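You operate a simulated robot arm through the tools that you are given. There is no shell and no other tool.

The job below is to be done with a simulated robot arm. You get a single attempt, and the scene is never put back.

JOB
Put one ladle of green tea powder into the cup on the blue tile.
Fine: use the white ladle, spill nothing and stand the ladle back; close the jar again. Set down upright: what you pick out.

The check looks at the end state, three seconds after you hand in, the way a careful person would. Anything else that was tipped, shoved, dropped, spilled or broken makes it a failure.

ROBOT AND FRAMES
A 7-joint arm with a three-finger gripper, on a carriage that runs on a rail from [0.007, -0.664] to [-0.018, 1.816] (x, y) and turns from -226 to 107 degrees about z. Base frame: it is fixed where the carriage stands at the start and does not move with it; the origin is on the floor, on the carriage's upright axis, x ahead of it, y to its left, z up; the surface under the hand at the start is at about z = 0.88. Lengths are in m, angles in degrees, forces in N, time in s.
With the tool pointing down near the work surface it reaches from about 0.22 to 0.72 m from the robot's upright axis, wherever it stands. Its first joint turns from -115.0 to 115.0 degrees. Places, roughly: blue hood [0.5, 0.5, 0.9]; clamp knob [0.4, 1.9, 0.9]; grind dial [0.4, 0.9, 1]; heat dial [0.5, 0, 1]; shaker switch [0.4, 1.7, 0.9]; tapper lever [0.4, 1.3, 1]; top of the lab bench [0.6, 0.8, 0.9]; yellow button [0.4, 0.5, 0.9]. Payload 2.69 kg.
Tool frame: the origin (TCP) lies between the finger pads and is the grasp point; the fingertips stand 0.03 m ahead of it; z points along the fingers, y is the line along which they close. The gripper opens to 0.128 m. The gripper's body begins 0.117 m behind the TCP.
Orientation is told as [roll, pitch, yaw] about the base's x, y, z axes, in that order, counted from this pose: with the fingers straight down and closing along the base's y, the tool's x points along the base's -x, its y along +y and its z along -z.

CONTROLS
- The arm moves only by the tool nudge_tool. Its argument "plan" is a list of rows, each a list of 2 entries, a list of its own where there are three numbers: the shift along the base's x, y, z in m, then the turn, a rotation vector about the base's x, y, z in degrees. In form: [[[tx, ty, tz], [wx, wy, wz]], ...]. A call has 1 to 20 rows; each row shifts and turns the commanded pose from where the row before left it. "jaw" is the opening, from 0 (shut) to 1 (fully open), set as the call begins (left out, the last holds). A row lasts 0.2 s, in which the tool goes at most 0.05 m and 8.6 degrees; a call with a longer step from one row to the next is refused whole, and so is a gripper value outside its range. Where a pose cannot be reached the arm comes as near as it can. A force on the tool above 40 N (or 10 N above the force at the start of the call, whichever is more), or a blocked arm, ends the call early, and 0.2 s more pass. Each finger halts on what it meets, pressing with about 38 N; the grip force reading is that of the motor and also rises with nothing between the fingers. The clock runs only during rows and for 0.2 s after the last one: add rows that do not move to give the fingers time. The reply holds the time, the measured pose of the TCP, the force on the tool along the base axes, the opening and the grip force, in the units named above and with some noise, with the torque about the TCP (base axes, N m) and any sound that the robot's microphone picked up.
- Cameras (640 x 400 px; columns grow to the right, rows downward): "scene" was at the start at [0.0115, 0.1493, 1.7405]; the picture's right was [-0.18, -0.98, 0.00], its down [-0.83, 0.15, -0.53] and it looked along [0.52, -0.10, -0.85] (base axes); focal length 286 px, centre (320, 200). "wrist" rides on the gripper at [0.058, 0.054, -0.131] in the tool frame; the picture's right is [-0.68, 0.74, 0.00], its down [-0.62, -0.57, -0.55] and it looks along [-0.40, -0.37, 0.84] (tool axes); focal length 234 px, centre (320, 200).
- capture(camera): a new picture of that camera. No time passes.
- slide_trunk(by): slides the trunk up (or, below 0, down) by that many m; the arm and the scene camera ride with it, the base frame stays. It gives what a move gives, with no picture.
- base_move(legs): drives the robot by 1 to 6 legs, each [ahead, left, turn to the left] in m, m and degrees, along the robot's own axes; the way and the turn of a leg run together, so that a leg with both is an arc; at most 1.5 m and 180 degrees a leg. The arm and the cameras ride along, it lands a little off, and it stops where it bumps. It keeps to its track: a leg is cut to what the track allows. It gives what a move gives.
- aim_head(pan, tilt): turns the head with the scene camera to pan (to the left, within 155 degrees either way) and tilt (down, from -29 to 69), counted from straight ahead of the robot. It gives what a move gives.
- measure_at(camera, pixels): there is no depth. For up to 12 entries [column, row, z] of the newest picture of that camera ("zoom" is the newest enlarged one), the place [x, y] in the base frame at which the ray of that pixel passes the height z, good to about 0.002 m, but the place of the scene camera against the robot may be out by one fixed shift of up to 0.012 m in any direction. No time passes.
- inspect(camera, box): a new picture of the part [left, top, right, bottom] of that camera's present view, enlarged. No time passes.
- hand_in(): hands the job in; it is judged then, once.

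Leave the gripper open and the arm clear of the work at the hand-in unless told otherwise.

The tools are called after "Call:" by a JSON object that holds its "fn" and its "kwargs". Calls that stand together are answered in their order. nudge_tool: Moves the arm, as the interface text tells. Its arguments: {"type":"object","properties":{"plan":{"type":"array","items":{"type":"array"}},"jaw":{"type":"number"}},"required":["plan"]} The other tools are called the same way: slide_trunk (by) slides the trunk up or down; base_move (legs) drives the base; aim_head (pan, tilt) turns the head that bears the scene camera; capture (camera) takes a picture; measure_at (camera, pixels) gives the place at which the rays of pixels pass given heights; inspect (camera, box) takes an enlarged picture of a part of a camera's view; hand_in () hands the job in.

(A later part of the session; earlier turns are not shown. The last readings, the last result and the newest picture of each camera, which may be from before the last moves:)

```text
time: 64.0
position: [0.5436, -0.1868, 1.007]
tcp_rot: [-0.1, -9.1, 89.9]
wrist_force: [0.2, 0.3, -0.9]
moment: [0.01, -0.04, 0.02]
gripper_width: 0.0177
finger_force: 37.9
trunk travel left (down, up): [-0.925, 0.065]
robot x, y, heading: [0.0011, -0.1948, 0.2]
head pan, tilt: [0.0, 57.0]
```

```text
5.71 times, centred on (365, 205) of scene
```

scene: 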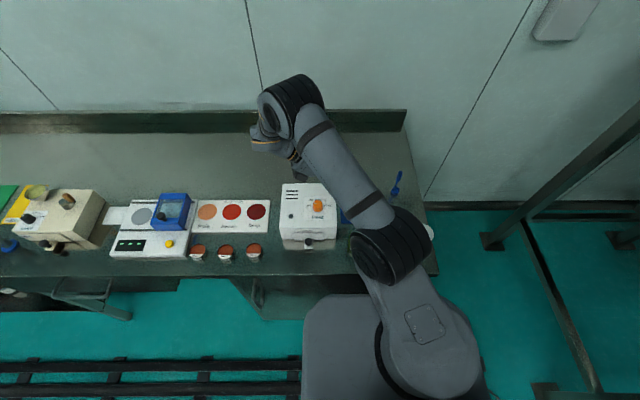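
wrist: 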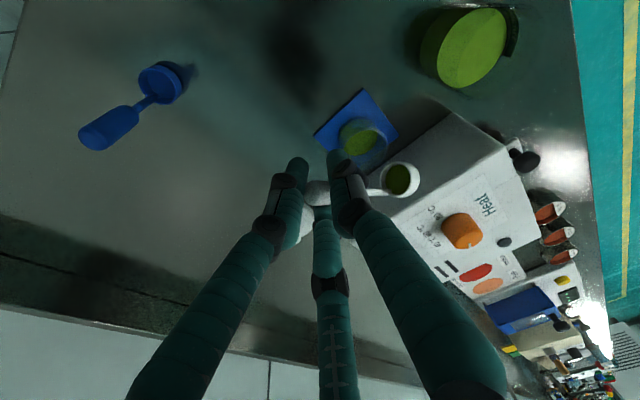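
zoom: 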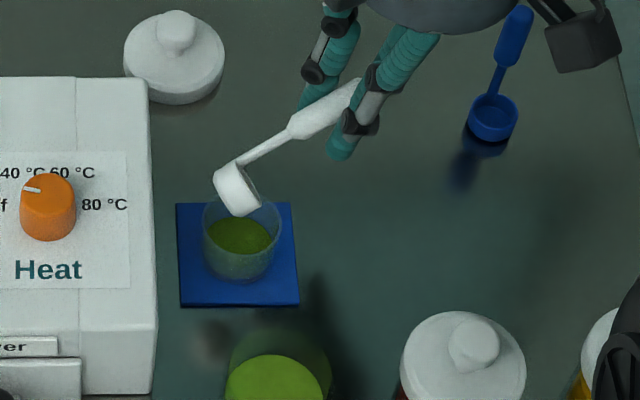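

The powder has started into the cup, but the handle is turning in the grip: the width has crept from 0.022 to 0.0177, because one finger sits on the handle's rounded end and squeezing turns it. I'll ease the jaw target to just below the present width to stop that, without moving.

Call:
{"fn": "nudge_tool", "kwargs": {"plan": [[[0, 0, 0], [0, 0, 0]]], "jaw": 0.115}}

Call:
{"fn": "capture", "kwargs": {"camera": "wrist"}}

Call:
{"fn": "inspect", "kwargs": {"camera": "wrist", "box": [290, 150, 410, 230]}}

Call:
{"fn": "inspect", "kwargs": {"camera": "scene", "box": [330, 170, 400, 240]}}

```text
time: 64.4
position: [0.5435, -0.1867, 1.0068]
tcp_rot: [-0.2, -9.1, 89.9]
wrist_force: [-0.1, 0.0, -0.2]
moment: [0.02, -0.03, -0.01]
gripper_width: 0.0179
finger_force: 37.4
trunk travel left (down, up): [-0.925, 0.065]
robot x, y, heading: [0.0037, -0.1993, 0.3]
head pan, tilt: [0.0, 57.0]
```

```text
taken
```

wrist: 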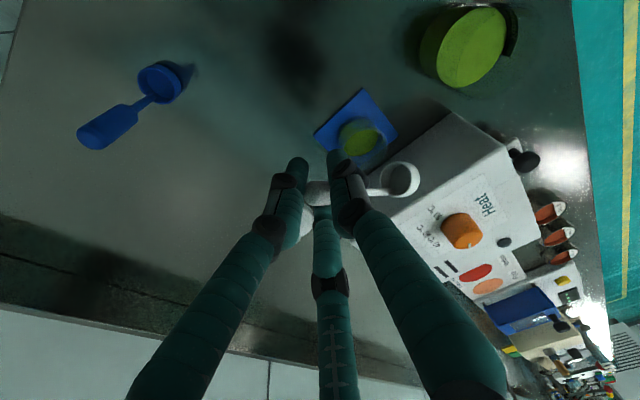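

```text
5.00 times, centred on (350, 190) of wrist
```

zoom: 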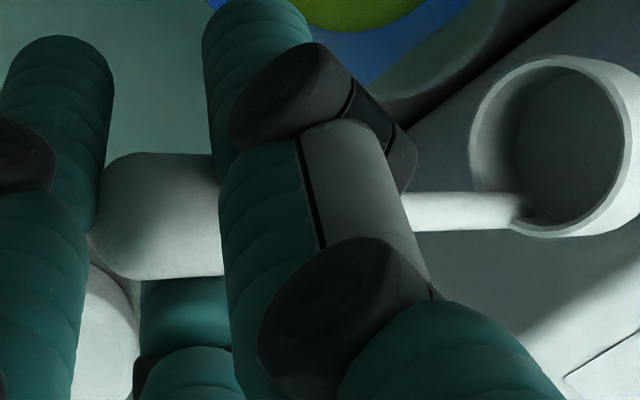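

```text
5.71 times, centred on (365, 205) of scene
```

zoom: 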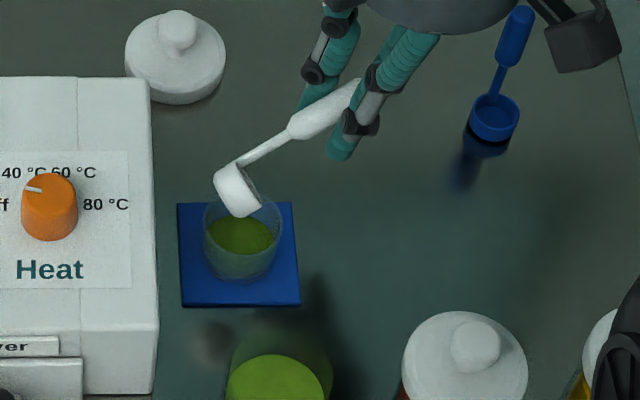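

The ladle is now empty and the green powder is in the cup; the grip has stopped creeping. I'll raise the ladle straight up away from the cup, slowly, easing the jaw a touch more.

Call:
{"fn": "nudge_tool", "kwargs": {"plan": [[[0, 0, 0.004], [0, 0, 0]], [[0, 0, 0.008], [0, 0, 0]], [[0, 0, 0.01], [0, 0, 0]], [[0, 0, 0.012], [0, 0, 0]], [[0, 0, 0.012], [0, 0, 0]], [[0, 0, 0.006], [0, 0, 0]], [[0, 0, 0], [0, 0, 0]]], "jaw": 0.125}}

Call:
{"fn": "capture", "kwargs": {"camera": "wrist"}}

Call:
{"fn": "inspect", "kwargs": {"camera": "wrist", "box": [290, 150, 410, 230]}}

Call:
{"fn": "capture", "kwargs": {"camera": "scene"}}

Call:
{"fn": "inspect", "kwargs": {"camera": "scene", "box": [320, 170, 400, 250]}}

```text
time: 66.0
position: [0.5431, -0.1871, 1.057]
tcp_rot: [-0.1, -9.0, 90.0]
wrist_force: [0.9, 0.1, -0.5]
moment: [-0.05, -0.04, 0.0]
gripper_width: 0.0177
finger_force: 38.0
trunk travel left (down, up): [-0.925, 0.065]
robot x, y, heading: [0.0038, -0.1932, 0.2]
head pan, tilt: [0.0, 57.0]
```

```text
taken
```

wrist: 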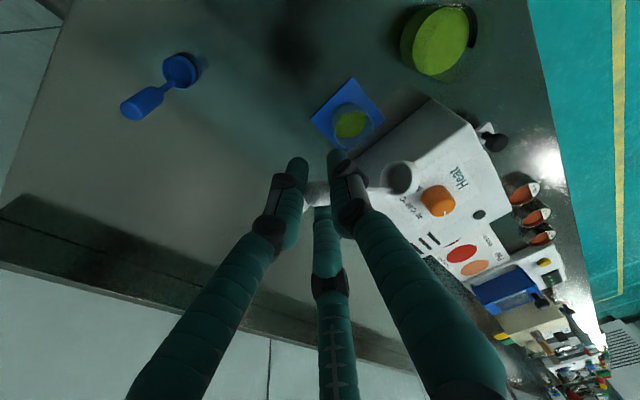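

```text
5.00 times, centred on (350, 190) of wrist
```

zoom: 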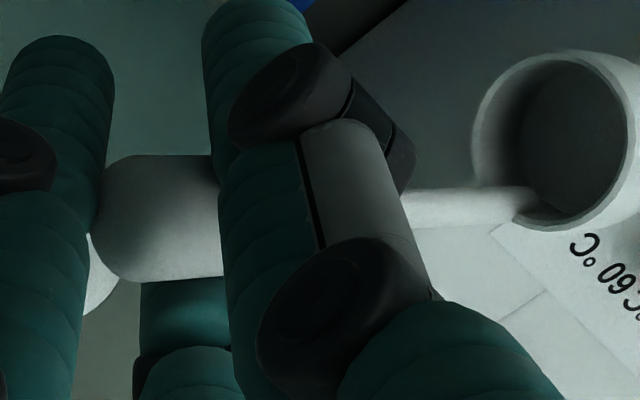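

```text
taken
```

scene: 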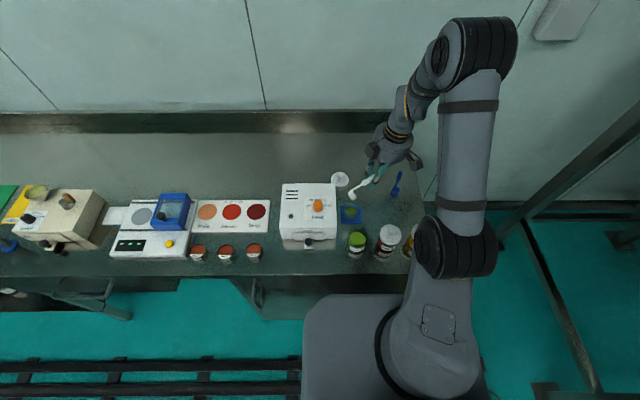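

```text
5.00 times, centred on (360, 210) of scene
```

zoom: 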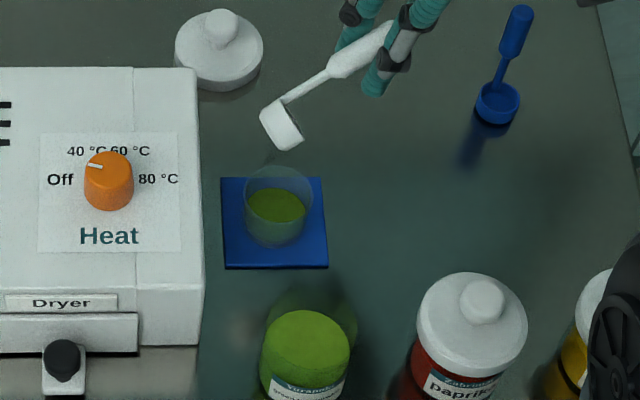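

Powder sits in the cup with nothing visible around the tile. The handle has settled turned about 27° in the hand (a stable three-finger hold). I'll rotate back to the upright carry tilt slowly while moving toward the ladle's home, staying high.

Call:
{"fn": "nudge_tool", "kwargs": {"plan": [[[0.0026, -0.0011, 0.002], [-2, 0, 0]], [[0.0052, -0.0023, 0.002], [-4, 0, 0]], [[0.0052, -0.0023, 0.002], [-4, 0, 0]], [[0.0052, -0.0023, 0.002], [-4, 0, 0]], [[0.0052, -0.0023, 0.002], [-4, 0, 0]], [[0.0052, -0.0023, 0.002], [-4, 0, 0]], [[0.0052, -0.0023, 0.002], [-4, 0, 0]], [[0.0052, -0.0023, 0.001], [-4, 0, 0]], [[0.0052, -0.0023, 0], [-4, 0, 0]], [[0.0052, -0.0023, 0], [-4, 0, 0]], [[0.0052, -0.0023, 0], [-4, 0, 0]], [[0.0052, -0.0023, 0], [-4, 0, 0]], [[0.0052, -0.0023, 0], [-4, 0, 0]], [[0.0052, -0.0023, 0], [-4, 0, 0]], [[0.0052, -0.0023, 0], [-4, 0, 0]], [[0.0052, -0.0023, 0], [-4, 0, 0]], [[0.0026, -0.001, 0], [-2, 0, 0]], [[0, 0, 0], [0, 0, 0]]]}}

Call:
{"fn": "capture", "kwargs": {"camera": "wrist"}}

Call:
{"fn": "inspect", "kwargs": {"camera": "wrist", "box": [290, 150, 410, 230]}}

Call:
{"fn": "capture", "kwargs": {"camera": "scene"}}

```text
time: 69.8
position: [0.6263, -0.2215, 1.0734]
tcp_rot: [-0.4, 55.0, 89.8]
wrist_force: [0.1, -0.9, 0.2]
moment: [-0.03, -0.03, 0.0]
gripper_width: 0.0175
finger_force: 38.4
trunk travel left (down, up): [-0.925, 0.065]
robot x, y, heading: [0.0016, -0.1958, 0.4]
head pan, tilt: [0.0, 57.0]
```

```text
taken
```

wrist: 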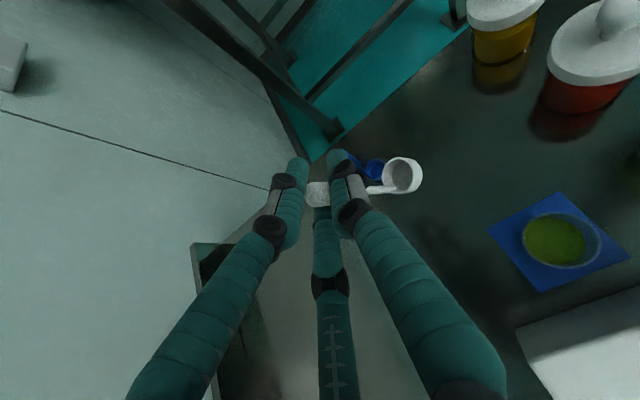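

```text
5.00 times, centred on (350, 190) of wrist
```

zoom: 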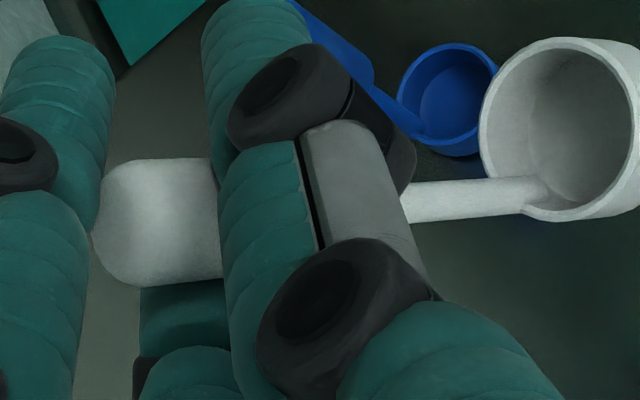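

```text
taken
```

scene: 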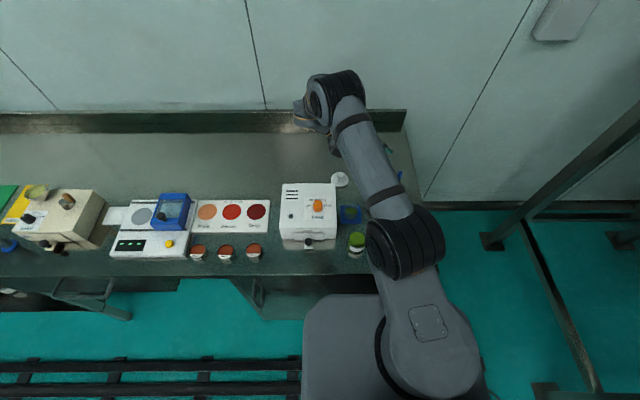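

The empty ladle is held steadily. I'll now turn the hand about its own axis by about 28.6° so the ladle becomes upright again.

Call:
{"fn": "nudge_tool", "kwargs": {"plan": [[[0, 0, 0], [0, -2.0, -1.4]], [[0, 0, 0], [0, -3.9, -2.74]], [[0, 0, 0], [0, -3.9, -2.74]], [[0, 0, 0], [0, -3.9, -2.74]], [[0, 0, 0], [0, -3.9, -2.74]], [[0, 0, 0], [0, -3.9, -2.74]], [[0, 0, 0], [0, -1.9, -1.33]], [[0, 0, 0], [0, 0, 0]]]}}

Call:
{"fn": "capture", "kwargs": {"camera": "wrist"}}

Call:
{"fn": "inspect", "kwargs": {"camera": "wrist", "box": [290, 150, 410, 230]}}

Call:
{"fn": "capture", "kwargs": {"camera": "scene"}}

Call:
{"fn": "inspect", "kwargs": {"camera": "scene", "box": [330, 130, 420, 220]}}

```text
time: 71.6
position: [0.6271, -0.2231, 1.0733]
tcp_rot: [-34.7, 45.9, 46.4]
wrist_force: [0.1, -0.4, 0.0]
moment: [0.01, -0.05, 0.01]
gripper_width: 0.0175
finger_force: 38.4
trunk travel left (down, up): [-0.925, 0.065]
robot x, y, heading: [0.0016, -0.1962, 0.2]
head pan, tilt: [0.0, 57.0]
```

```text
taken
```

wrist: 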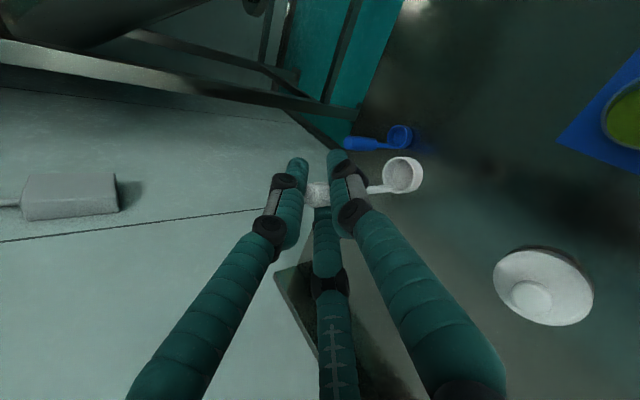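

```text
5.00 times, centred on (350, 190) of wrist
```

zoom: 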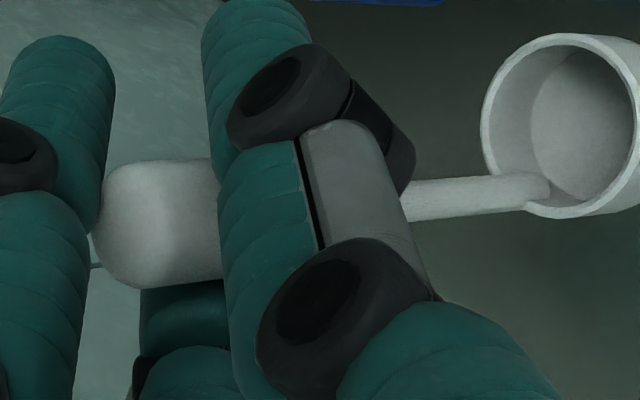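

```text
taken
```

scene: 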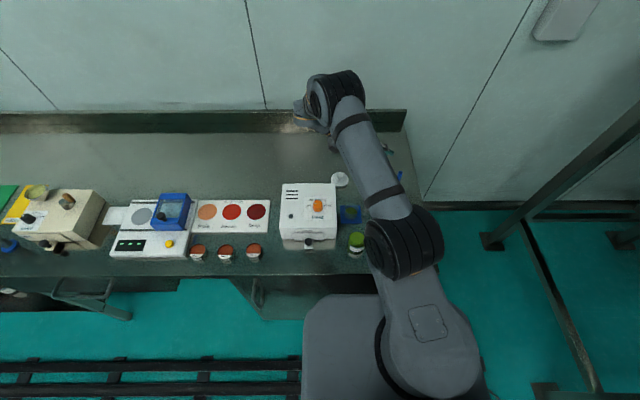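

```text
4.44 times, centred on (375, 175) of scene
```

zoom: 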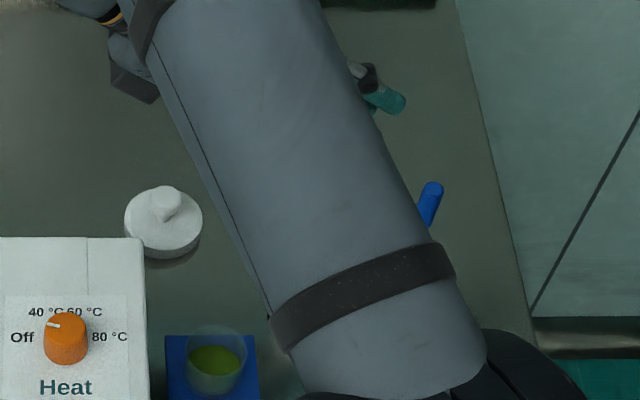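

Ladle looks close to upright. Checking: handle cap centre and stem root should share the same x, y at their heights.

Call:
{"fn": "measure_at", "kwargs": {"camera": "wrist", "pixels": [[319, 194.4, 1.0797], [319, 194.4, 1.077], [393, 188, 1.0037], [369, 190.5, 1.0285], [399, 175, 1.0037], [399, 175, 1.0]]}}

```text
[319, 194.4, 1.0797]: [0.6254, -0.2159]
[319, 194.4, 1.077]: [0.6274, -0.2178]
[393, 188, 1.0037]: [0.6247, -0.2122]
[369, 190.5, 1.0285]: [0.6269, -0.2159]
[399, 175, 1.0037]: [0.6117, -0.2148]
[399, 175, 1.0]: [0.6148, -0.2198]
```

Within about 1–2° of upright, and the bowl is over its original spot. Lowering toward the bench in stages.

Call:
{"fn": "nudge_tool", "kwargs": {"plan": [[[-0.001, 0, -0.02], [0, 0, 0]], [[-0.001, 0, -0.025], [0, 0, 0]], [[0, 0, -0.02], [0, 0, 0]], [[0, 0, -0.015], [0, 0, 0]], [[0, 0, -0.006], [0, 0, 0]], [[0, 0, 0], [0, 0, 0]]]}}

Call:
{"fn": "capture", "kwargs": {"camera": "wrist"}}

Call:
{"fn": "inspect", "kwargs": {"camera": "wrist", "box": [330, 130, 450, 230]}}

```text
time: 73.0
position: [0.6238, -0.222, 0.9867]
tcp_rot: [-34.6, 45.9, 46.4]
wrist_force: [0.6, 1.1, -0.4]
moment: [0.01, 0.02, 0.03]
gripper_width: 0.0176
finger_force: 38.2
trunk travel left (down, up): [-0.925, 0.065]
robot x, y, heading: [-0.0002, -0.1979, 0.0]
head pan, tilt: [0.0, 57.0]
```

```text
taken
```

wrist: 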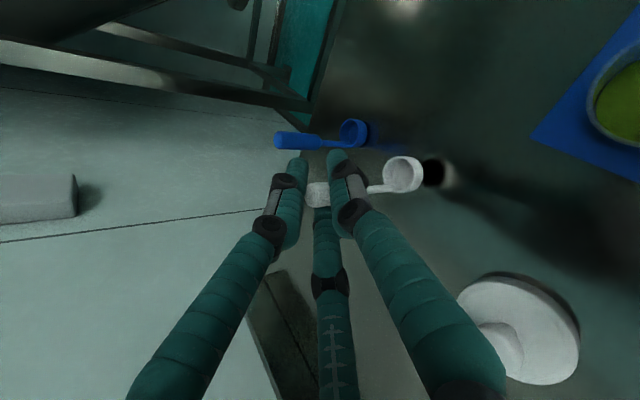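

```text
4.00 times, centred on (390, 180) of wrist
```

zoom: 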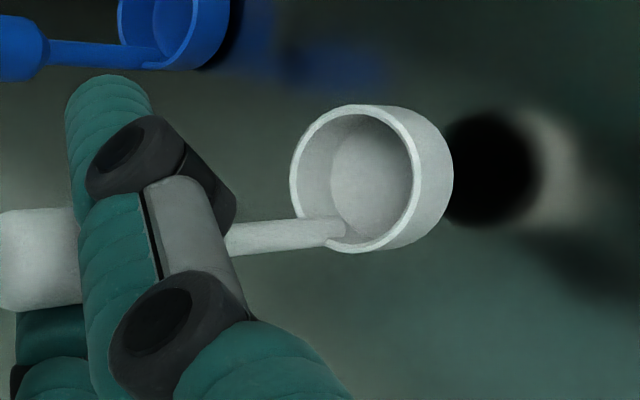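

Its contact shadow is still about 1.5 cm off. Lowering in small steps.

Call:
{"fn": "nudge_tool", "kwargs": {"plan": [[[0, 0, -0.004], [0, 0, 0]], [[0, 0, -0.004], [0, 0, 0]], [[0, 0, 0], [0, 0, 0]]]}}

Call:
{"fn": "inspect", "kwargs": {"camera": "wrist", "box": [330, 130, 450, 230]}}

```text
time: 73.8
position: [0.6252, -0.2215, 0.9787]
tcp_rot: [-34.5, 45.9, 46.4]
wrist_force: [1.0, -0.3, -0.1]
moment: [0.01, -0.02, -0.03]
gripper_width: 0.0175
finger_force: 38.3
trunk travel left (down, up): [-0.925, 0.065]
robot x, y, heading: [0.0007, -0.1978, 0.2]
head pan, tilt: [0.0, 57.0]
```

```text
4.00 times, centred on (390, 180) of wrist
```

zoom: 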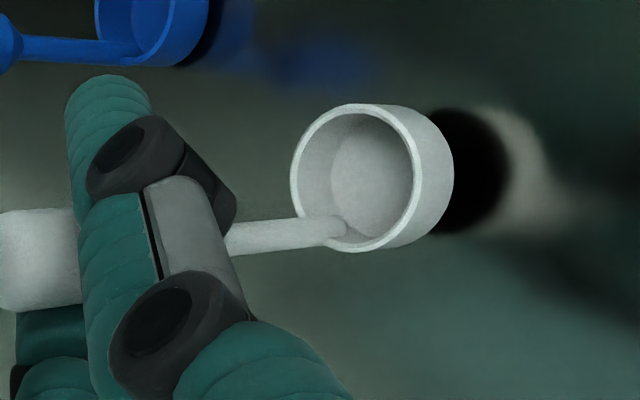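

Still a gap. Another 6 mm down in small steps.

Call:
{"fn": "nudge_tool", "kwargs": {"plan": [[[0, 0, -0.003], [0, 0, 0]], [[0, 0, -0.003], [0, 0, 0]], [[0, 0, 0], [0, 0, 0]]]}}

Call:
{"fn": "inspect", "kwargs": {"camera": "wrist", "box": [330, 130, 450, 230]}}

```text
time: 74.6
position: [0.6245, -0.2208, 0.9735]
tcp_rot: [-34.6, 45.9, 46.4]
wrist_force: [0.7, -0.7, -0.7]
moment: [0.0, -0.04, 0.0]
gripper_width: 0.0177
finger_force: 38.3
trunk travel left (down, up): [-0.925, 0.065]
robot x, y, heading: [0.0009, -0.1927, 0.4]
head pan, tilt: [0.0, 57.0]
```

```text
4.00 times, centred on (390, 180) of wrist
```

zoom: 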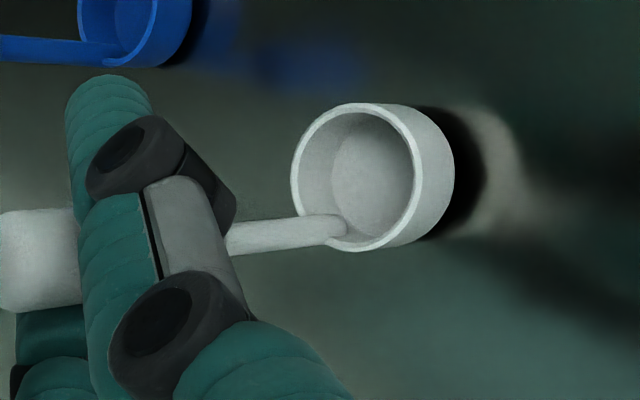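

About 5–6 mm left by the shadow. Two more 2 mm steps.

Call:
{"fn": "nudge_tool", "kwargs": {"plan": [[[0, 0, -0.002], [0, 0, 0]], [[0, 0, -0.002], [0, 0, 0]], [[0, 0, 0], [0, 0, 0]]]}}

Call:
{"fn": "inspect", "kwargs": {"camera": "wrist", "box": [330, 130, 450, 230]}}

```text
time: 75.4
position: [0.6234, -0.2222, 0.9695]
tcp_rot: [-34.7, 45.9, 46.5]
wrist_force: [1.1, 0.7, 3.7]
moment: [0.12, 0.02, -0.01]
gripper_width: 0.0175
finger_force: 38.0
trunk travel left (down, up): [-0.925, 0.065]
robot x, y, heading: [0.0052, -0.1942, 0.2]
head pan, tilt: [0.0, 57.0]
```

```text
4.00 times, centred on (390, 180) of wrist
```

zoom: 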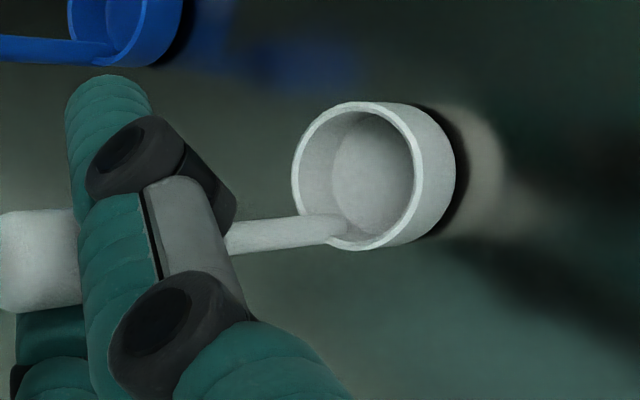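

Contact (about 4 N): the bowl is on the bench, its contact shadow now matching the blue ladle's. Releasing by opening the jaw.

Call:
{"fn": "nudge_tool", "kwargs": {"plan": [[[0, 0, 0], [0, 0, 0]], [[0, 0, 0], [0, 0, 0]], [[0, 0, 0], [0, 0, 0]], [[0, 0, 0], [0, 0, 0]]], "jaw": 0.45}}

Call:
{"fn": "capture", "kwargs": {"camera": "wrist"}}

Call:
{"fn": "inspect", "kwargs": {"camera": "wrist", "box": [270, 110, 430, 250]}}

```text
time: 76.4
position: [0.6241, -0.2222, 0.9678]
tcp_rot: [-34.6, 45.9, 46.5]
wrist_force: [0.7, -0.1, 0.9]
moment: [0.0, 0.02, -0.01]
gripper_width: 0.0576
finger_force: 0.0
trunk travel left (down, up): [-0.925, 0.065]
robot x, y, heading: [0.0007, -0.1953, 0.2]
head pan, tilt: [0.0, 57.0]
```

```text
taken
```

wrist: 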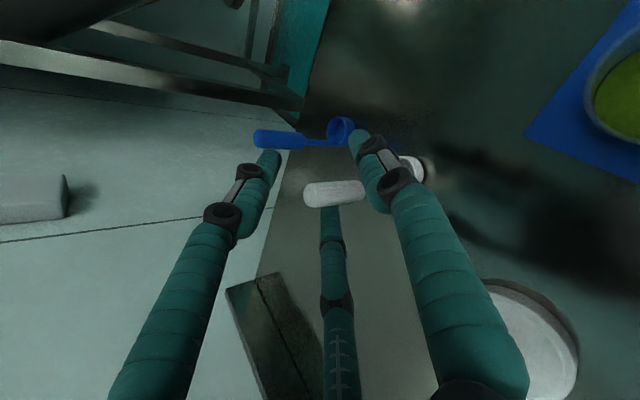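

```text
2.86 times, centred on (350, 180) of wrist
```

zoom: 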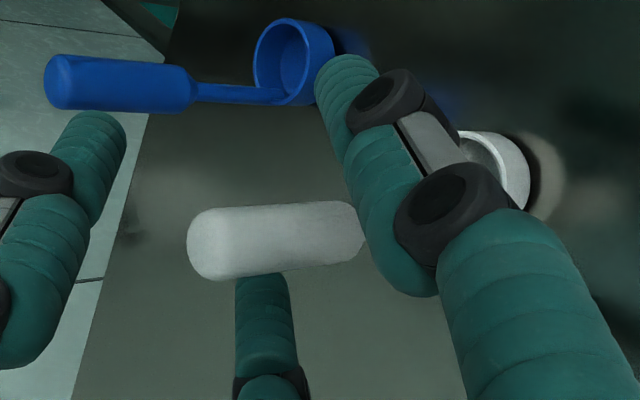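

The ladle stands free between the open fingers. Retracting straight back along the finger axis (+y, up), slowly first.

Call:
{"fn": "nudge_tool", "kwargs": {"plan": [[[0, 0.004, 0.0028], [0, 0, 0]], [[0, 0.0082, 0.0057], [0, 0, 0]], [[0, 0.0123, 0.0086], [0, 0, 0]], [[0, 0.0164, 0.0115], [0, 0, 0]], [[0, 0.0164, 0.0115], [0, 0, 0]], [[0, 0.0164, 0.0215], [0, 0, 0]], [[0, 0, 0.03], [0, 0, 0]], [[0, 0, 0.04], [0, 0, 0]], [[0, 0, 0], [0, 0, 0]]]}}

Call:
{"fn": "capture", "kwargs": {"camera": "wrist"}}

Call:
{"fn": "capture", "kwargs": {"camera": "scene"}}

Call:
{"fn": "inspect", "kwargs": {"camera": "scene", "box": [320, 140, 420, 240]}}

```text
time: 78.4
position: [0.6209, -0.1504, 1.102]
tcp_rot: [-34.5, 46.0, 46.5]
wrist_force: [0.2, -0.6, 0.2]
moment: [-0.02, 0.01, -0.03]
gripper_width: 0.0577
finger_force: 0.1
trunk travel left (down, up): [-0.925, 0.065]
robot x, y, heading: [0.0009, -0.1978, 0.4]
head pan, tilt: [0.0, 57.0]
```

```text
taken
```

wrist: 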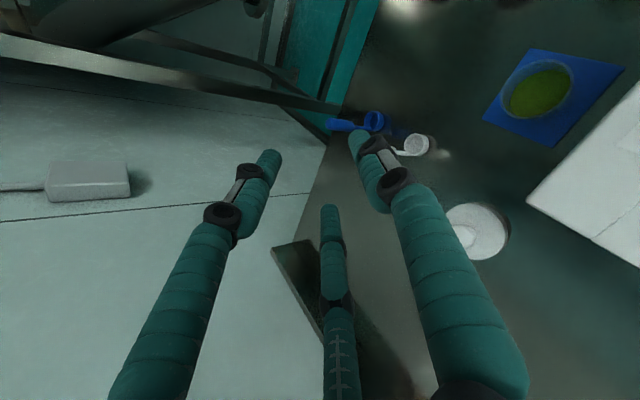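

```text
taken
```

scene: 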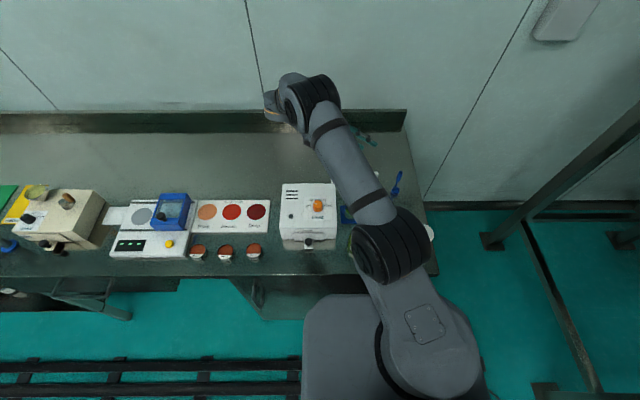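

```text
4.00 times, centred on (370, 190) of scene
```

zoom: 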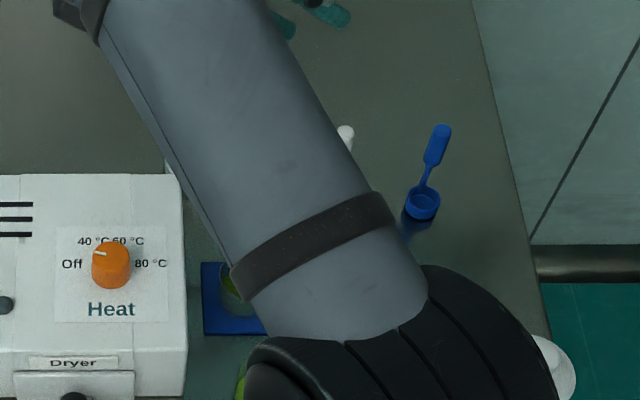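

The white ladle stands near its original place. Now I turn the hand back to straight down while moving over the lid at about [0.6615, -0.10].

Call:
{"fn": "nudge_tool", "kwargs": {"plan": [[[0.0041, 0.005, 0], [4.95, -2.94, -5.64]], [[0.0041, 0.005, 0], [4.95, -2.94, -5.64]], [[0.0041, 0.005, 0], [4.95, -2.94, -5.64]], [[0.0041, 0.005, 0], [4.95, -2.94, -5.64]], [[0.0041, 0.005, 0], [4.95, -2.94, -5.64]], [[0.0041, 0.005, 0], [4.95, -2.94, -5.64]], [[0.0041, 0.005, 0], [4.95, -2.94, -5.64]], [[0.0041, 0.005, 0], [4.95, -2.94, -5.64]], [[0.0041, 0.005, 0], [4.95, -2.94, -5.64]], [[0.0041, 0.005, 0], [4.95, -2.94, -5.64]], [[0, 0, 0], [0, 0, 0]]]}}

Call:
{"fn": "capture", "kwargs": {"camera": "wrist"}}

Call:
{"fn": "capture", "kwargs": {"camera": "scene"}}

Call:
{"fn": "inspect", "kwargs": {"camera": "scene", "box": [320, 150, 420, 260]}}

```text
time: 80.8
position: [0.6642, -0.0995, 1.1003]
tcp_rot: [0.0, -0.2, -0.1]
wrist_force: [-0.2, -0.5, 0.5]
moment: [-0.01, -0.01, -0.02]
gripper_width: 0.0578
finger_force: 0.0
trunk travel left (down, up): [-0.925, 0.065]
robot x, y, heading: [0.0026, -0.1984, 0.3]
head pan, tilt: [0.0, 57.0]
```

```text
taken
```

wrist: 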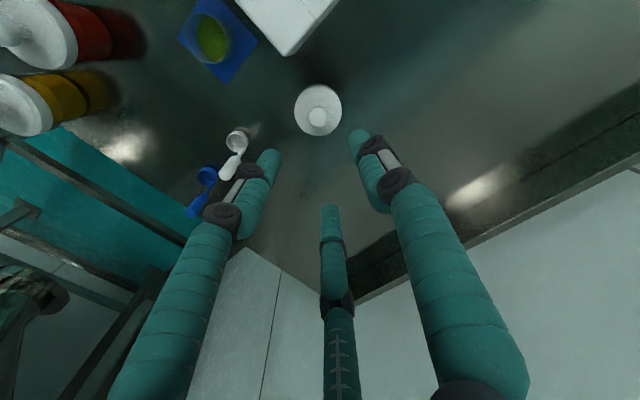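

```text
taken
```

scene: 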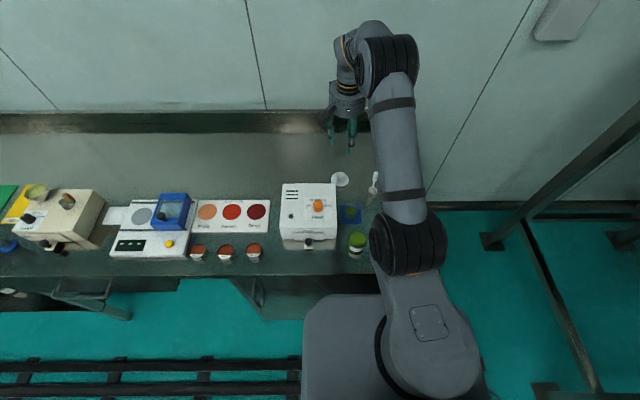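

```text
3.64 times, centred on (370, 205) of scene
```

zoom: 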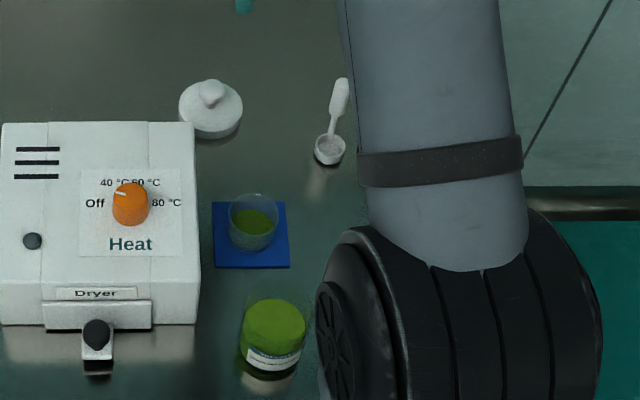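

The white ladle is upright in place. Measuring the lid's knob in the wrist view (near (318,117)).

Call:
{"fn": "inspect", "kwargs": {"camera": "wrist", "box": [270, 70, 370, 160]}}

Call:
{"fn": "measure_at", "kwargs": {"camera": "wrist", "pixels": [[318, 118, 0.917], [318, 110, 0.89], [239, 140, 0.897]]}}

```text
4.44 times, centred on (320, 115) of wrist
```

zoom: 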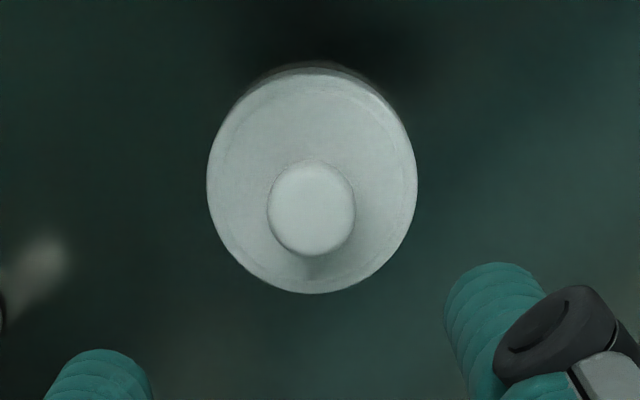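

```text
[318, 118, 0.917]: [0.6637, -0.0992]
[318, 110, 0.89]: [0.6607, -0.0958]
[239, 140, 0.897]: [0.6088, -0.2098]
```

Knob at about [0.662, -0.099]. Descending to the same grip height used before (TCP z ≈ 0.927).

Call:
{"fn": "nudge_tool", "kwargs": {"plan": [[[-0.002, 0, -0.04], [0, 0, 0]], [[0, 0, -0.045], [0, 0, 0]], [[0, 0, -0.04], [0, 0, 0]], [[0, 0, -0.025], [0, 0, 0]], [[0, 0, -0.015], [0, 0, 0]], [[0, 0, -0.007], [0, 0, 0]], [[0, 0, 0], [0, 0, 0]]]}}

Call:
{"fn": "capture", "kwargs": {"camera": "wrist"}}

Call:
{"fn": "inspect", "kwargs": {"camera": "wrist", "box": [240, 100, 400, 250]}}

```text
time: 82.4
position: [0.6623, -0.0988, 0.9299]
tcp_rot: [-0.2, -0.1, -0.1]
wrist_force: [0.0, -0.2, -0.4]
moment: [0.01, -0.02, 0.01]
gripper_width: 0.0576
finger_force: 0.1
trunk travel left (down, up): [-0.925, 0.065]
robot x, y, heading: [0.0017, -0.1997, 0.2]
head pan, tilt: [0.0, 57.0]
```

```text
taken
```

wrist: 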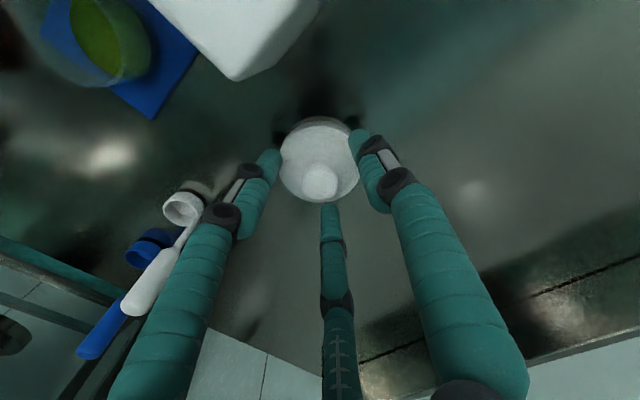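

```text
2.67 times, centred on (320, 175) of wrist
```

zoom: 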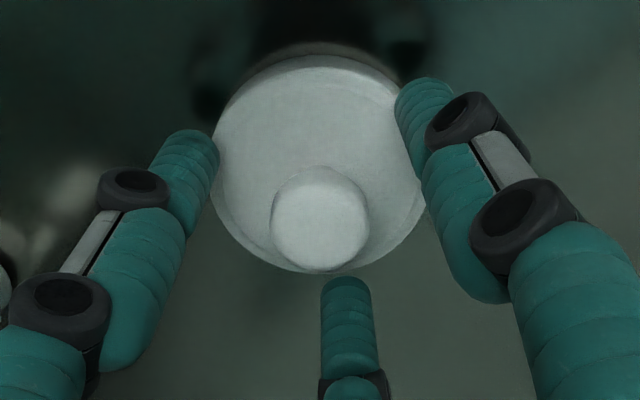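

Well aligned. Lower 3 mm and close on the knob.

Call:
{"fn": "nudge_tool", "kwargs": {"plan": [[[0, 0, -0.003], [0, 0, 0]], [[0, 0, 0], [0, 0, 0]]]}}

Call:
{"fn": "nudge_tool", "kwargs": {"plan": [[[0, 0, 0], [0, 0, 0]], [[0, 0, 0], [0, 0, 0]], [[0, 0, 0], [0, 0, 0]], [[0, 0, 0], [0, 0, 0]], [[0, 0, 0], [0, 0, 0]]], "jaw": 0.0}}

Call:
{"fn": "inspect", "kwargs": {"camera": "wrist", "box": [240, 100, 400, 250]}}

```text
time: 83.0
position: [0.6626, -0.099, 0.9273]
tcp_rot: [-0.2, 0.0, -0.2]
wrist_force: [0.7, 0.8, -0.3]
moment: [-0.04, 0.0, -0.01]
gripper_width: 0.0579
finger_force: 0.1
trunk travel left (down, up): [-0.925, 0.065]
robot x, y, heading: [0.002, -0.1971, 0.1]
head pan, tilt: [0.0, 57.0]
```

```text
time: 84.2
position: [0.6617, -0.099, 0.9264]
tcp_rot: [-0.3, -0.1, -0.1]
wrist_force: [-0.5, -0.3, -0.1]
moment: [0.03, 0.02, 0.04]
gripper_width: 0.0221
finger_force: 38.2
trunk travel left (down, up): [-0.925, 0.065]
robot x, y, heading: [0.0019, -0.1929, 0.2]
head pan, tilt: [0.0, 57.0]
```

```text
2.67 times, centred on (320, 175) of wrist
```

zoom: 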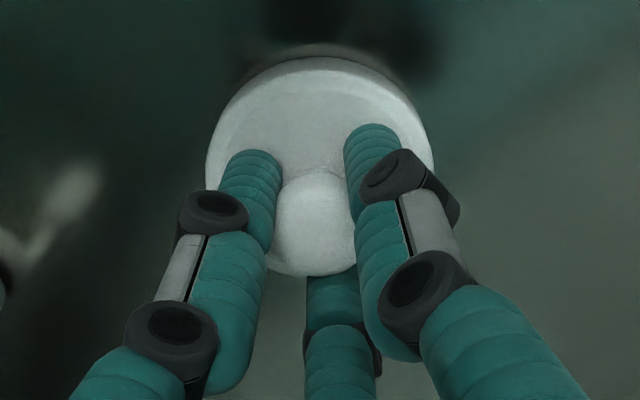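

Knob gripped (22 mm). Lifting the lid and carrying it back toward the jar at safe height.

Call:
{"fn": "nudge_tool", "kwargs": {"plan": [[[0, 0, 0.01], [0, 0, 0]], [[0, 0, 0.03], [0, 0, 0]], [[0, 0, 0.04], [0, 0, 0]], [[0, 0, 0.04], [0, 0, 0]], [[0, 0, 0.04], [0, 0, 0]], [[-0.0372, -0.0064, 0], [0, 0, 0]], [[-0.0372, -0.0064, 0], [0, 0, 0]], [[-0.0372, -0.0064, 0], [0, 0, 0]], [[-0.0372, -0.0064, 0], [0, 0, 0]], [[-0.0372, -0.0064, 0], [0, 0, 0]], [[-0.0372, -0.0064, 0], [0, 0, 0]], [[0, 0, 0], [0, 0, 0]]]}}

Call:
{"fn": "capture", "kwargs": {"camera": "wrist"}}

Call:
{"fn": "capture", "kwargs": {"camera": "scene"}}

Call:
{"fn": "inspect", "kwargs": {"camera": "scene", "box": [320, 170, 420, 270]}}

Call:
{"fn": "inspect", "kwargs": {"camera": "wrist", "box": [200, 0, 360, 120]}}

```text
time: 86.8
position: [0.4418, -0.1342, 1.0858]
tcp_rot: [-0.3, 0.0, -0.1]
wrist_force: [0.3, -0.6, -0.5]
moment: [0.01, 0.05, -0.02]
gripper_width: 0.0222
finger_force: 38.3
trunk travel left (down, up): [-0.925, 0.065]
robot x, y, heading: [0.0055, -0.194, 0.4]
head pan, tilt: [0.0, 57.0]
```

```text
taken
```

wrist: 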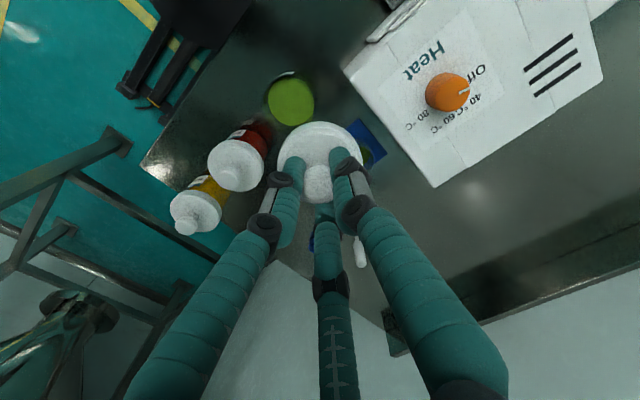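

```text
taken
```

scene: 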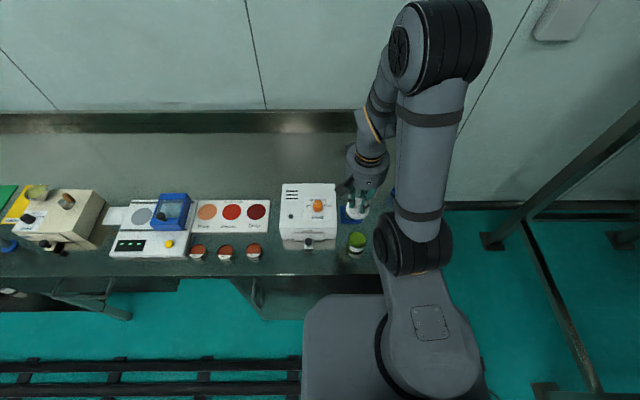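

```text
4.00 times, centred on (370, 220) of scene
```

zoom: 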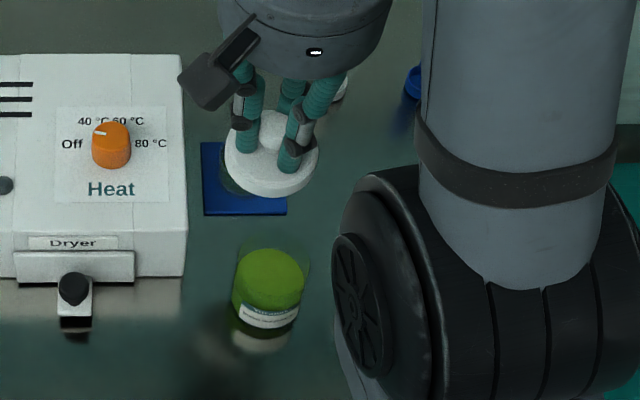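

```text
3.33 times, centred on (280, 60) of wrist
```

zoom: 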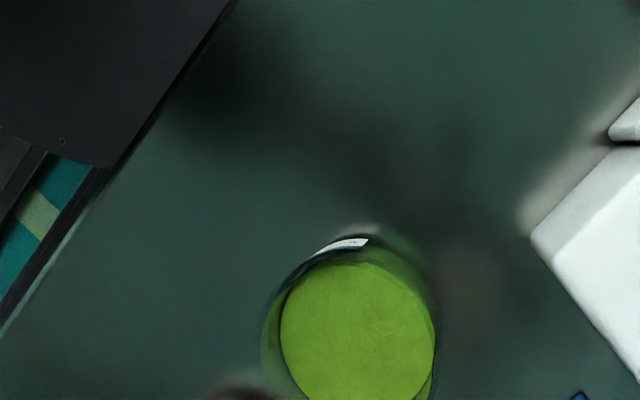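

The jar hasn't moved. Measuring its mouth centre from here for the lid placement.

Call:
{"fn": "inspect", "kwargs": {"camera": "wrist", "box": [250, 60, 340, 140]}}

Call:
{"fn": "measure_at", "kwargs": {"camera": "wrist", "pixels": [[291.4, 99, 0.92], [291.4, 99, 0.925], [268.7, 101, 0.92], [314.2, 101, 0.92], [291, 78.8, 0.92], [292, 121, 0.92]]}}

```text
5.00 times, centred on (295, 100) of wrist
```

zoom: 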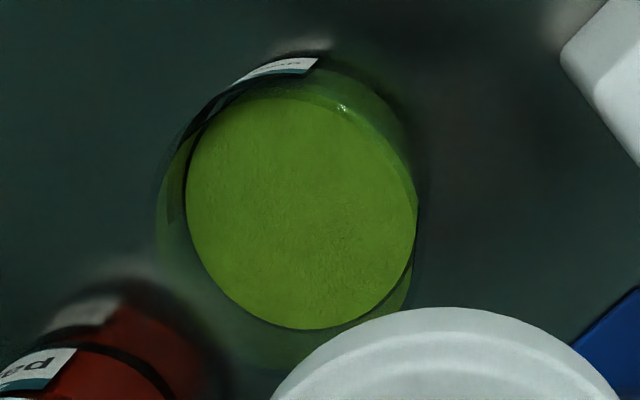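

```text
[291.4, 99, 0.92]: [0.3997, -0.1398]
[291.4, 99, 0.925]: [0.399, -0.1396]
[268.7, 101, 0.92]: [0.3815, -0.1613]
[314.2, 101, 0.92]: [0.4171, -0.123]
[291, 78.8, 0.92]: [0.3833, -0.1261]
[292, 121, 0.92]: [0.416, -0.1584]
```

Jar axis ≈ [0.3997, -0.143]. Moving the lid over the jar axis and down to just above the rim (TCP z ≈ 1.005).

Call:
{"fn": "nudge_tool", "kwargs": {"plan": [[[-0.021, -0.0048, 0], [0, 0, 0]], [[-0.021, -0.0048, 0], [0, 0, 0]], [[0, 0, -0.03], [0, 0, 0]], [[0, 0, -0.03], [0, 0, 0]], [[0, 0, -0.02], [0, 0, 0]], [[0, 0, 0], [0, 0, 0]]]}}

Call:
{"fn": "inspect", "kwargs": {"camera": "scene", "box": [330, 190, 410, 270]}}

Call:
{"fn": "capture", "kwargs": {"camera": "wrist"}}

Call:
{"fn": "inspect", "kwargs": {"camera": "wrist", "box": [250, 80, 400, 220]}}

```text
time: 88.2
position: [0.3975, -0.1483, 1.0032]
tcp_rot: [-0.2, -0.1, -0.1]
wrist_force: [0.2, 0.3, -0.5]
moment: [0.0, 0.02, 0.01]
gripper_width: 0.0221
finger_force: 37.7
out of reach, approached as far as the arm can: row 1
trunk travel left (down, up): [-0.925, 0.065]
robot x, y, heading: [0.0003, -0.1962, 0.4]
head pan, tilt: [0.0, 57.0]
```

```text
5.00 times, centred on (370, 230) of scene
```

zoom: 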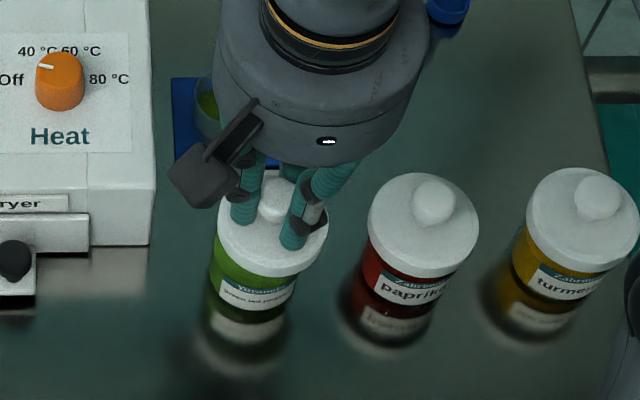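

```text
taken
```

wrist: 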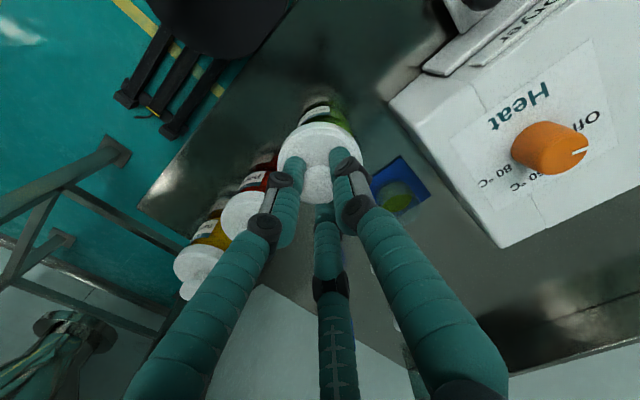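

```text
2.86 times, centred on (325, 150) of wrist
```

zoom: 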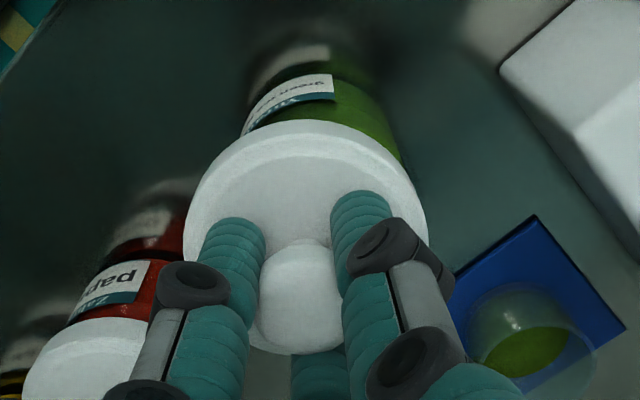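

The lid is about 4–5 mm too far toward -y and 2 mm short in x. Correcting before lowering.

Call:
{"fn": "nudge_tool", "kwargs": {"plan": [[[0.001, 0.0022, 0], [0, 0, 0]], [[0.0012, 0.0023, 0], [0, 0, 0]], [[0, 0, 0], [0, 0, 0]], [[0, 0, 0], [0, 0, 0]]]}}

Call:
{"fn": "inspect", "kwargs": {"camera": "scene", "box": [330, 190, 410, 270]}}

Call:
{"fn": "capture", "kwargs": {"camera": "wrist"}}

Call:
{"fn": "inspect", "kwargs": {"camera": "wrist", "box": [240, 100, 400, 250]}}

```text
time: 89.2
position: [0.4001, -0.1422, 1.0043]
tcp_rot: [-0.2, -0.1, -0.1]
wrist_force: [-0.1, 0.1, 0.2]
moment: [0.04, -0.04, -0.03]
gripper_width: 0.022
finger_force: 38.4
trunk travel left (down, up): [-0.925, 0.065]
robot x, y, heading: [0.0024, -0.1974, -0.1]
head pan, tilt: [0.0, 57.0]
```

```text
5.00 times, centred on (370, 230) of scene
```

zoom: 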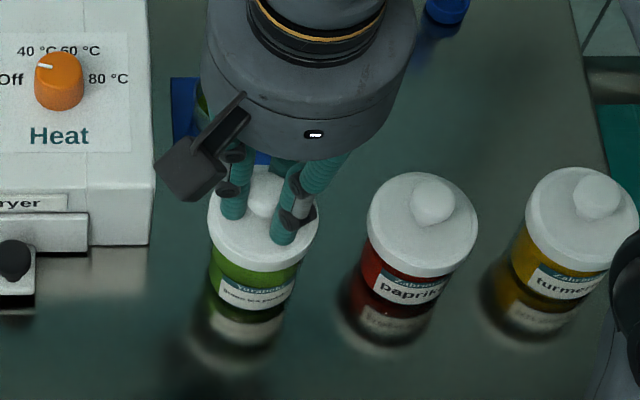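

```text
taken
```

wrist: 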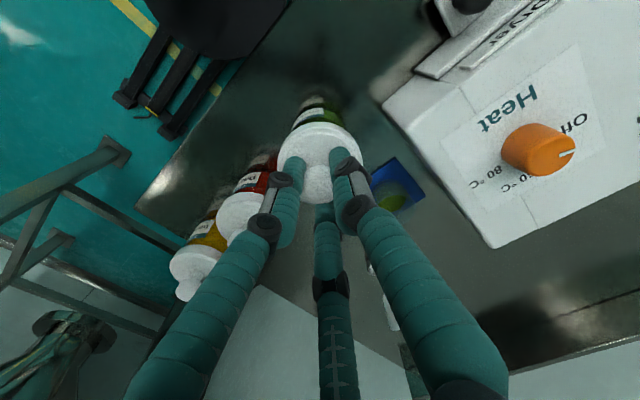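

```text
2.67 times, centred on (320, 175) of wrist
```

zoom: 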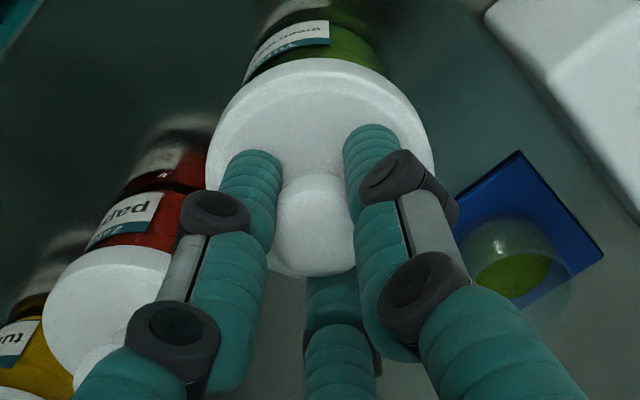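

Aligned now to within about a millimetre. Lowering gently toward the seat (TCP z ≈ 0.987).

Call:
{"fn": "nudge_tool", "kwargs": {"plan": [[[0, -0.001, -0.004], [0, 0, 0]], [[0, 0, -0.004], [0, 0, 0]], [[0, 0, -0.003], [0, 0, 0]], [[0, 0, 0], [0, 0, 0]]]}}

Call:
{"fn": "inspect", "kwargs": {"camera": "scene", "box": [330, 190, 410, 270]}}

Call:
{"fn": "inspect", "kwargs": {"camera": "wrist", "box": [240, 100, 400, 250]}}

```text
time: 90.2
position: [0.3995, -0.1424, 0.994]
tcp_rot: [-0.2, -0.1, -0.1]
wrist_force: [0.2, -0.1, -0.3]
moment: [0.0, 0.01, 0.0]
gripper_width: 0.0219
finger_force: 38.1
trunk travel left (down, up): [-0.925, 0.065]
robot x, y, heading: [-0.0003, -0.1925, 0.4]
head pan, tilt: [0.0, 57.0]
```

```text
5.00 times, centred on (370, 230) of scene
```

zoom: 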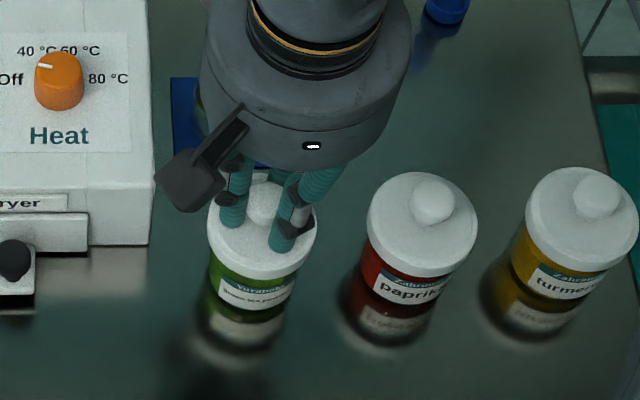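

```text
2.67 times, centred on (320, 175) of wrist
```

zoom: 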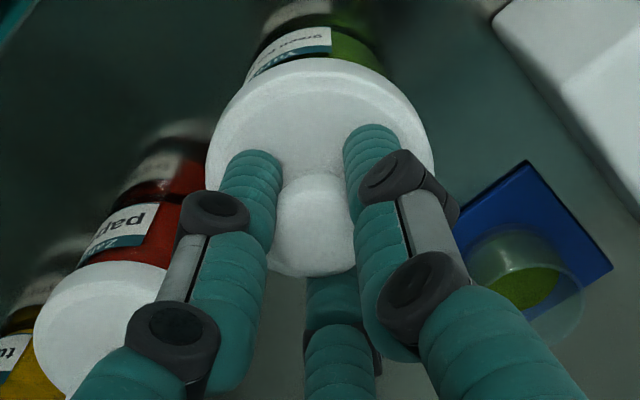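

Matches the picture from when I lifted it at the same height. Lowering the last 7 mm in 2 mm steps.

Call:
{"fn": "nudge_tool", "kwargs": {"plan": [[[0, 0, -0.002], [0, 0, 0]], [[0, 0, -0.002], [0, 0, 0]], [[0, 0, -0.002], [0, 0, 0]], [[0, 0, 0], [0, 0, 0]]]}}

Call:
{"fn": "inspect", "kwargs": {"camera": "scene", "box": [330, 190, 410, 270]}}

Call:
{"fn": "inspect", "kwargs": {"camera": "wrist", "box": [240, 100, 400, 250]}}

```text
time: 91.2
position: [0.4006, -0.1428, 0.9883]
tcp_rot: [-0.2, -0.2, 0.0]
wrist_force: [0.0, 0.8, -0.2]
moment: [-0.03, -0.01, -0.02]
gripper_width: 0.0219
finger_force: 38.5
trunk travel left (down, up): [-0.925, 0.065]
robot x, y, heading: [0.0018, -0.1959, 0.2]
head pan, tilt: [0.0, 57.0]
```

```text
5.00 times, centred on (370, 230) of scene
```

zoom: 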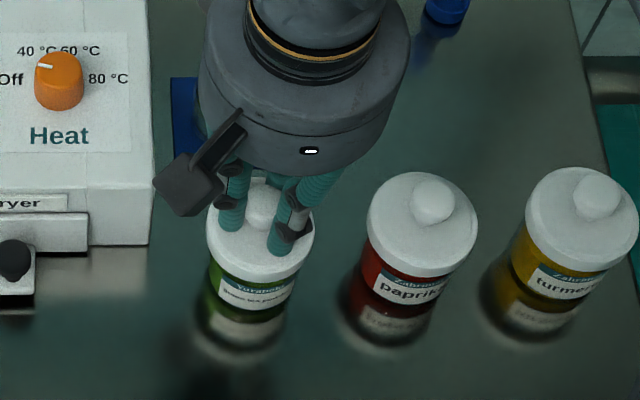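

```text
2.67 times, centred on (320, 175) of wrist
```

zoom: 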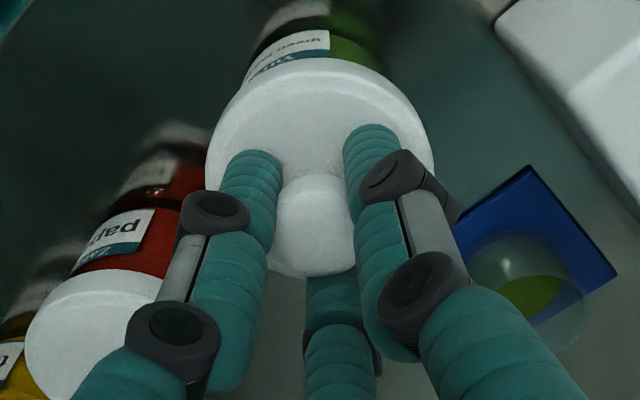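

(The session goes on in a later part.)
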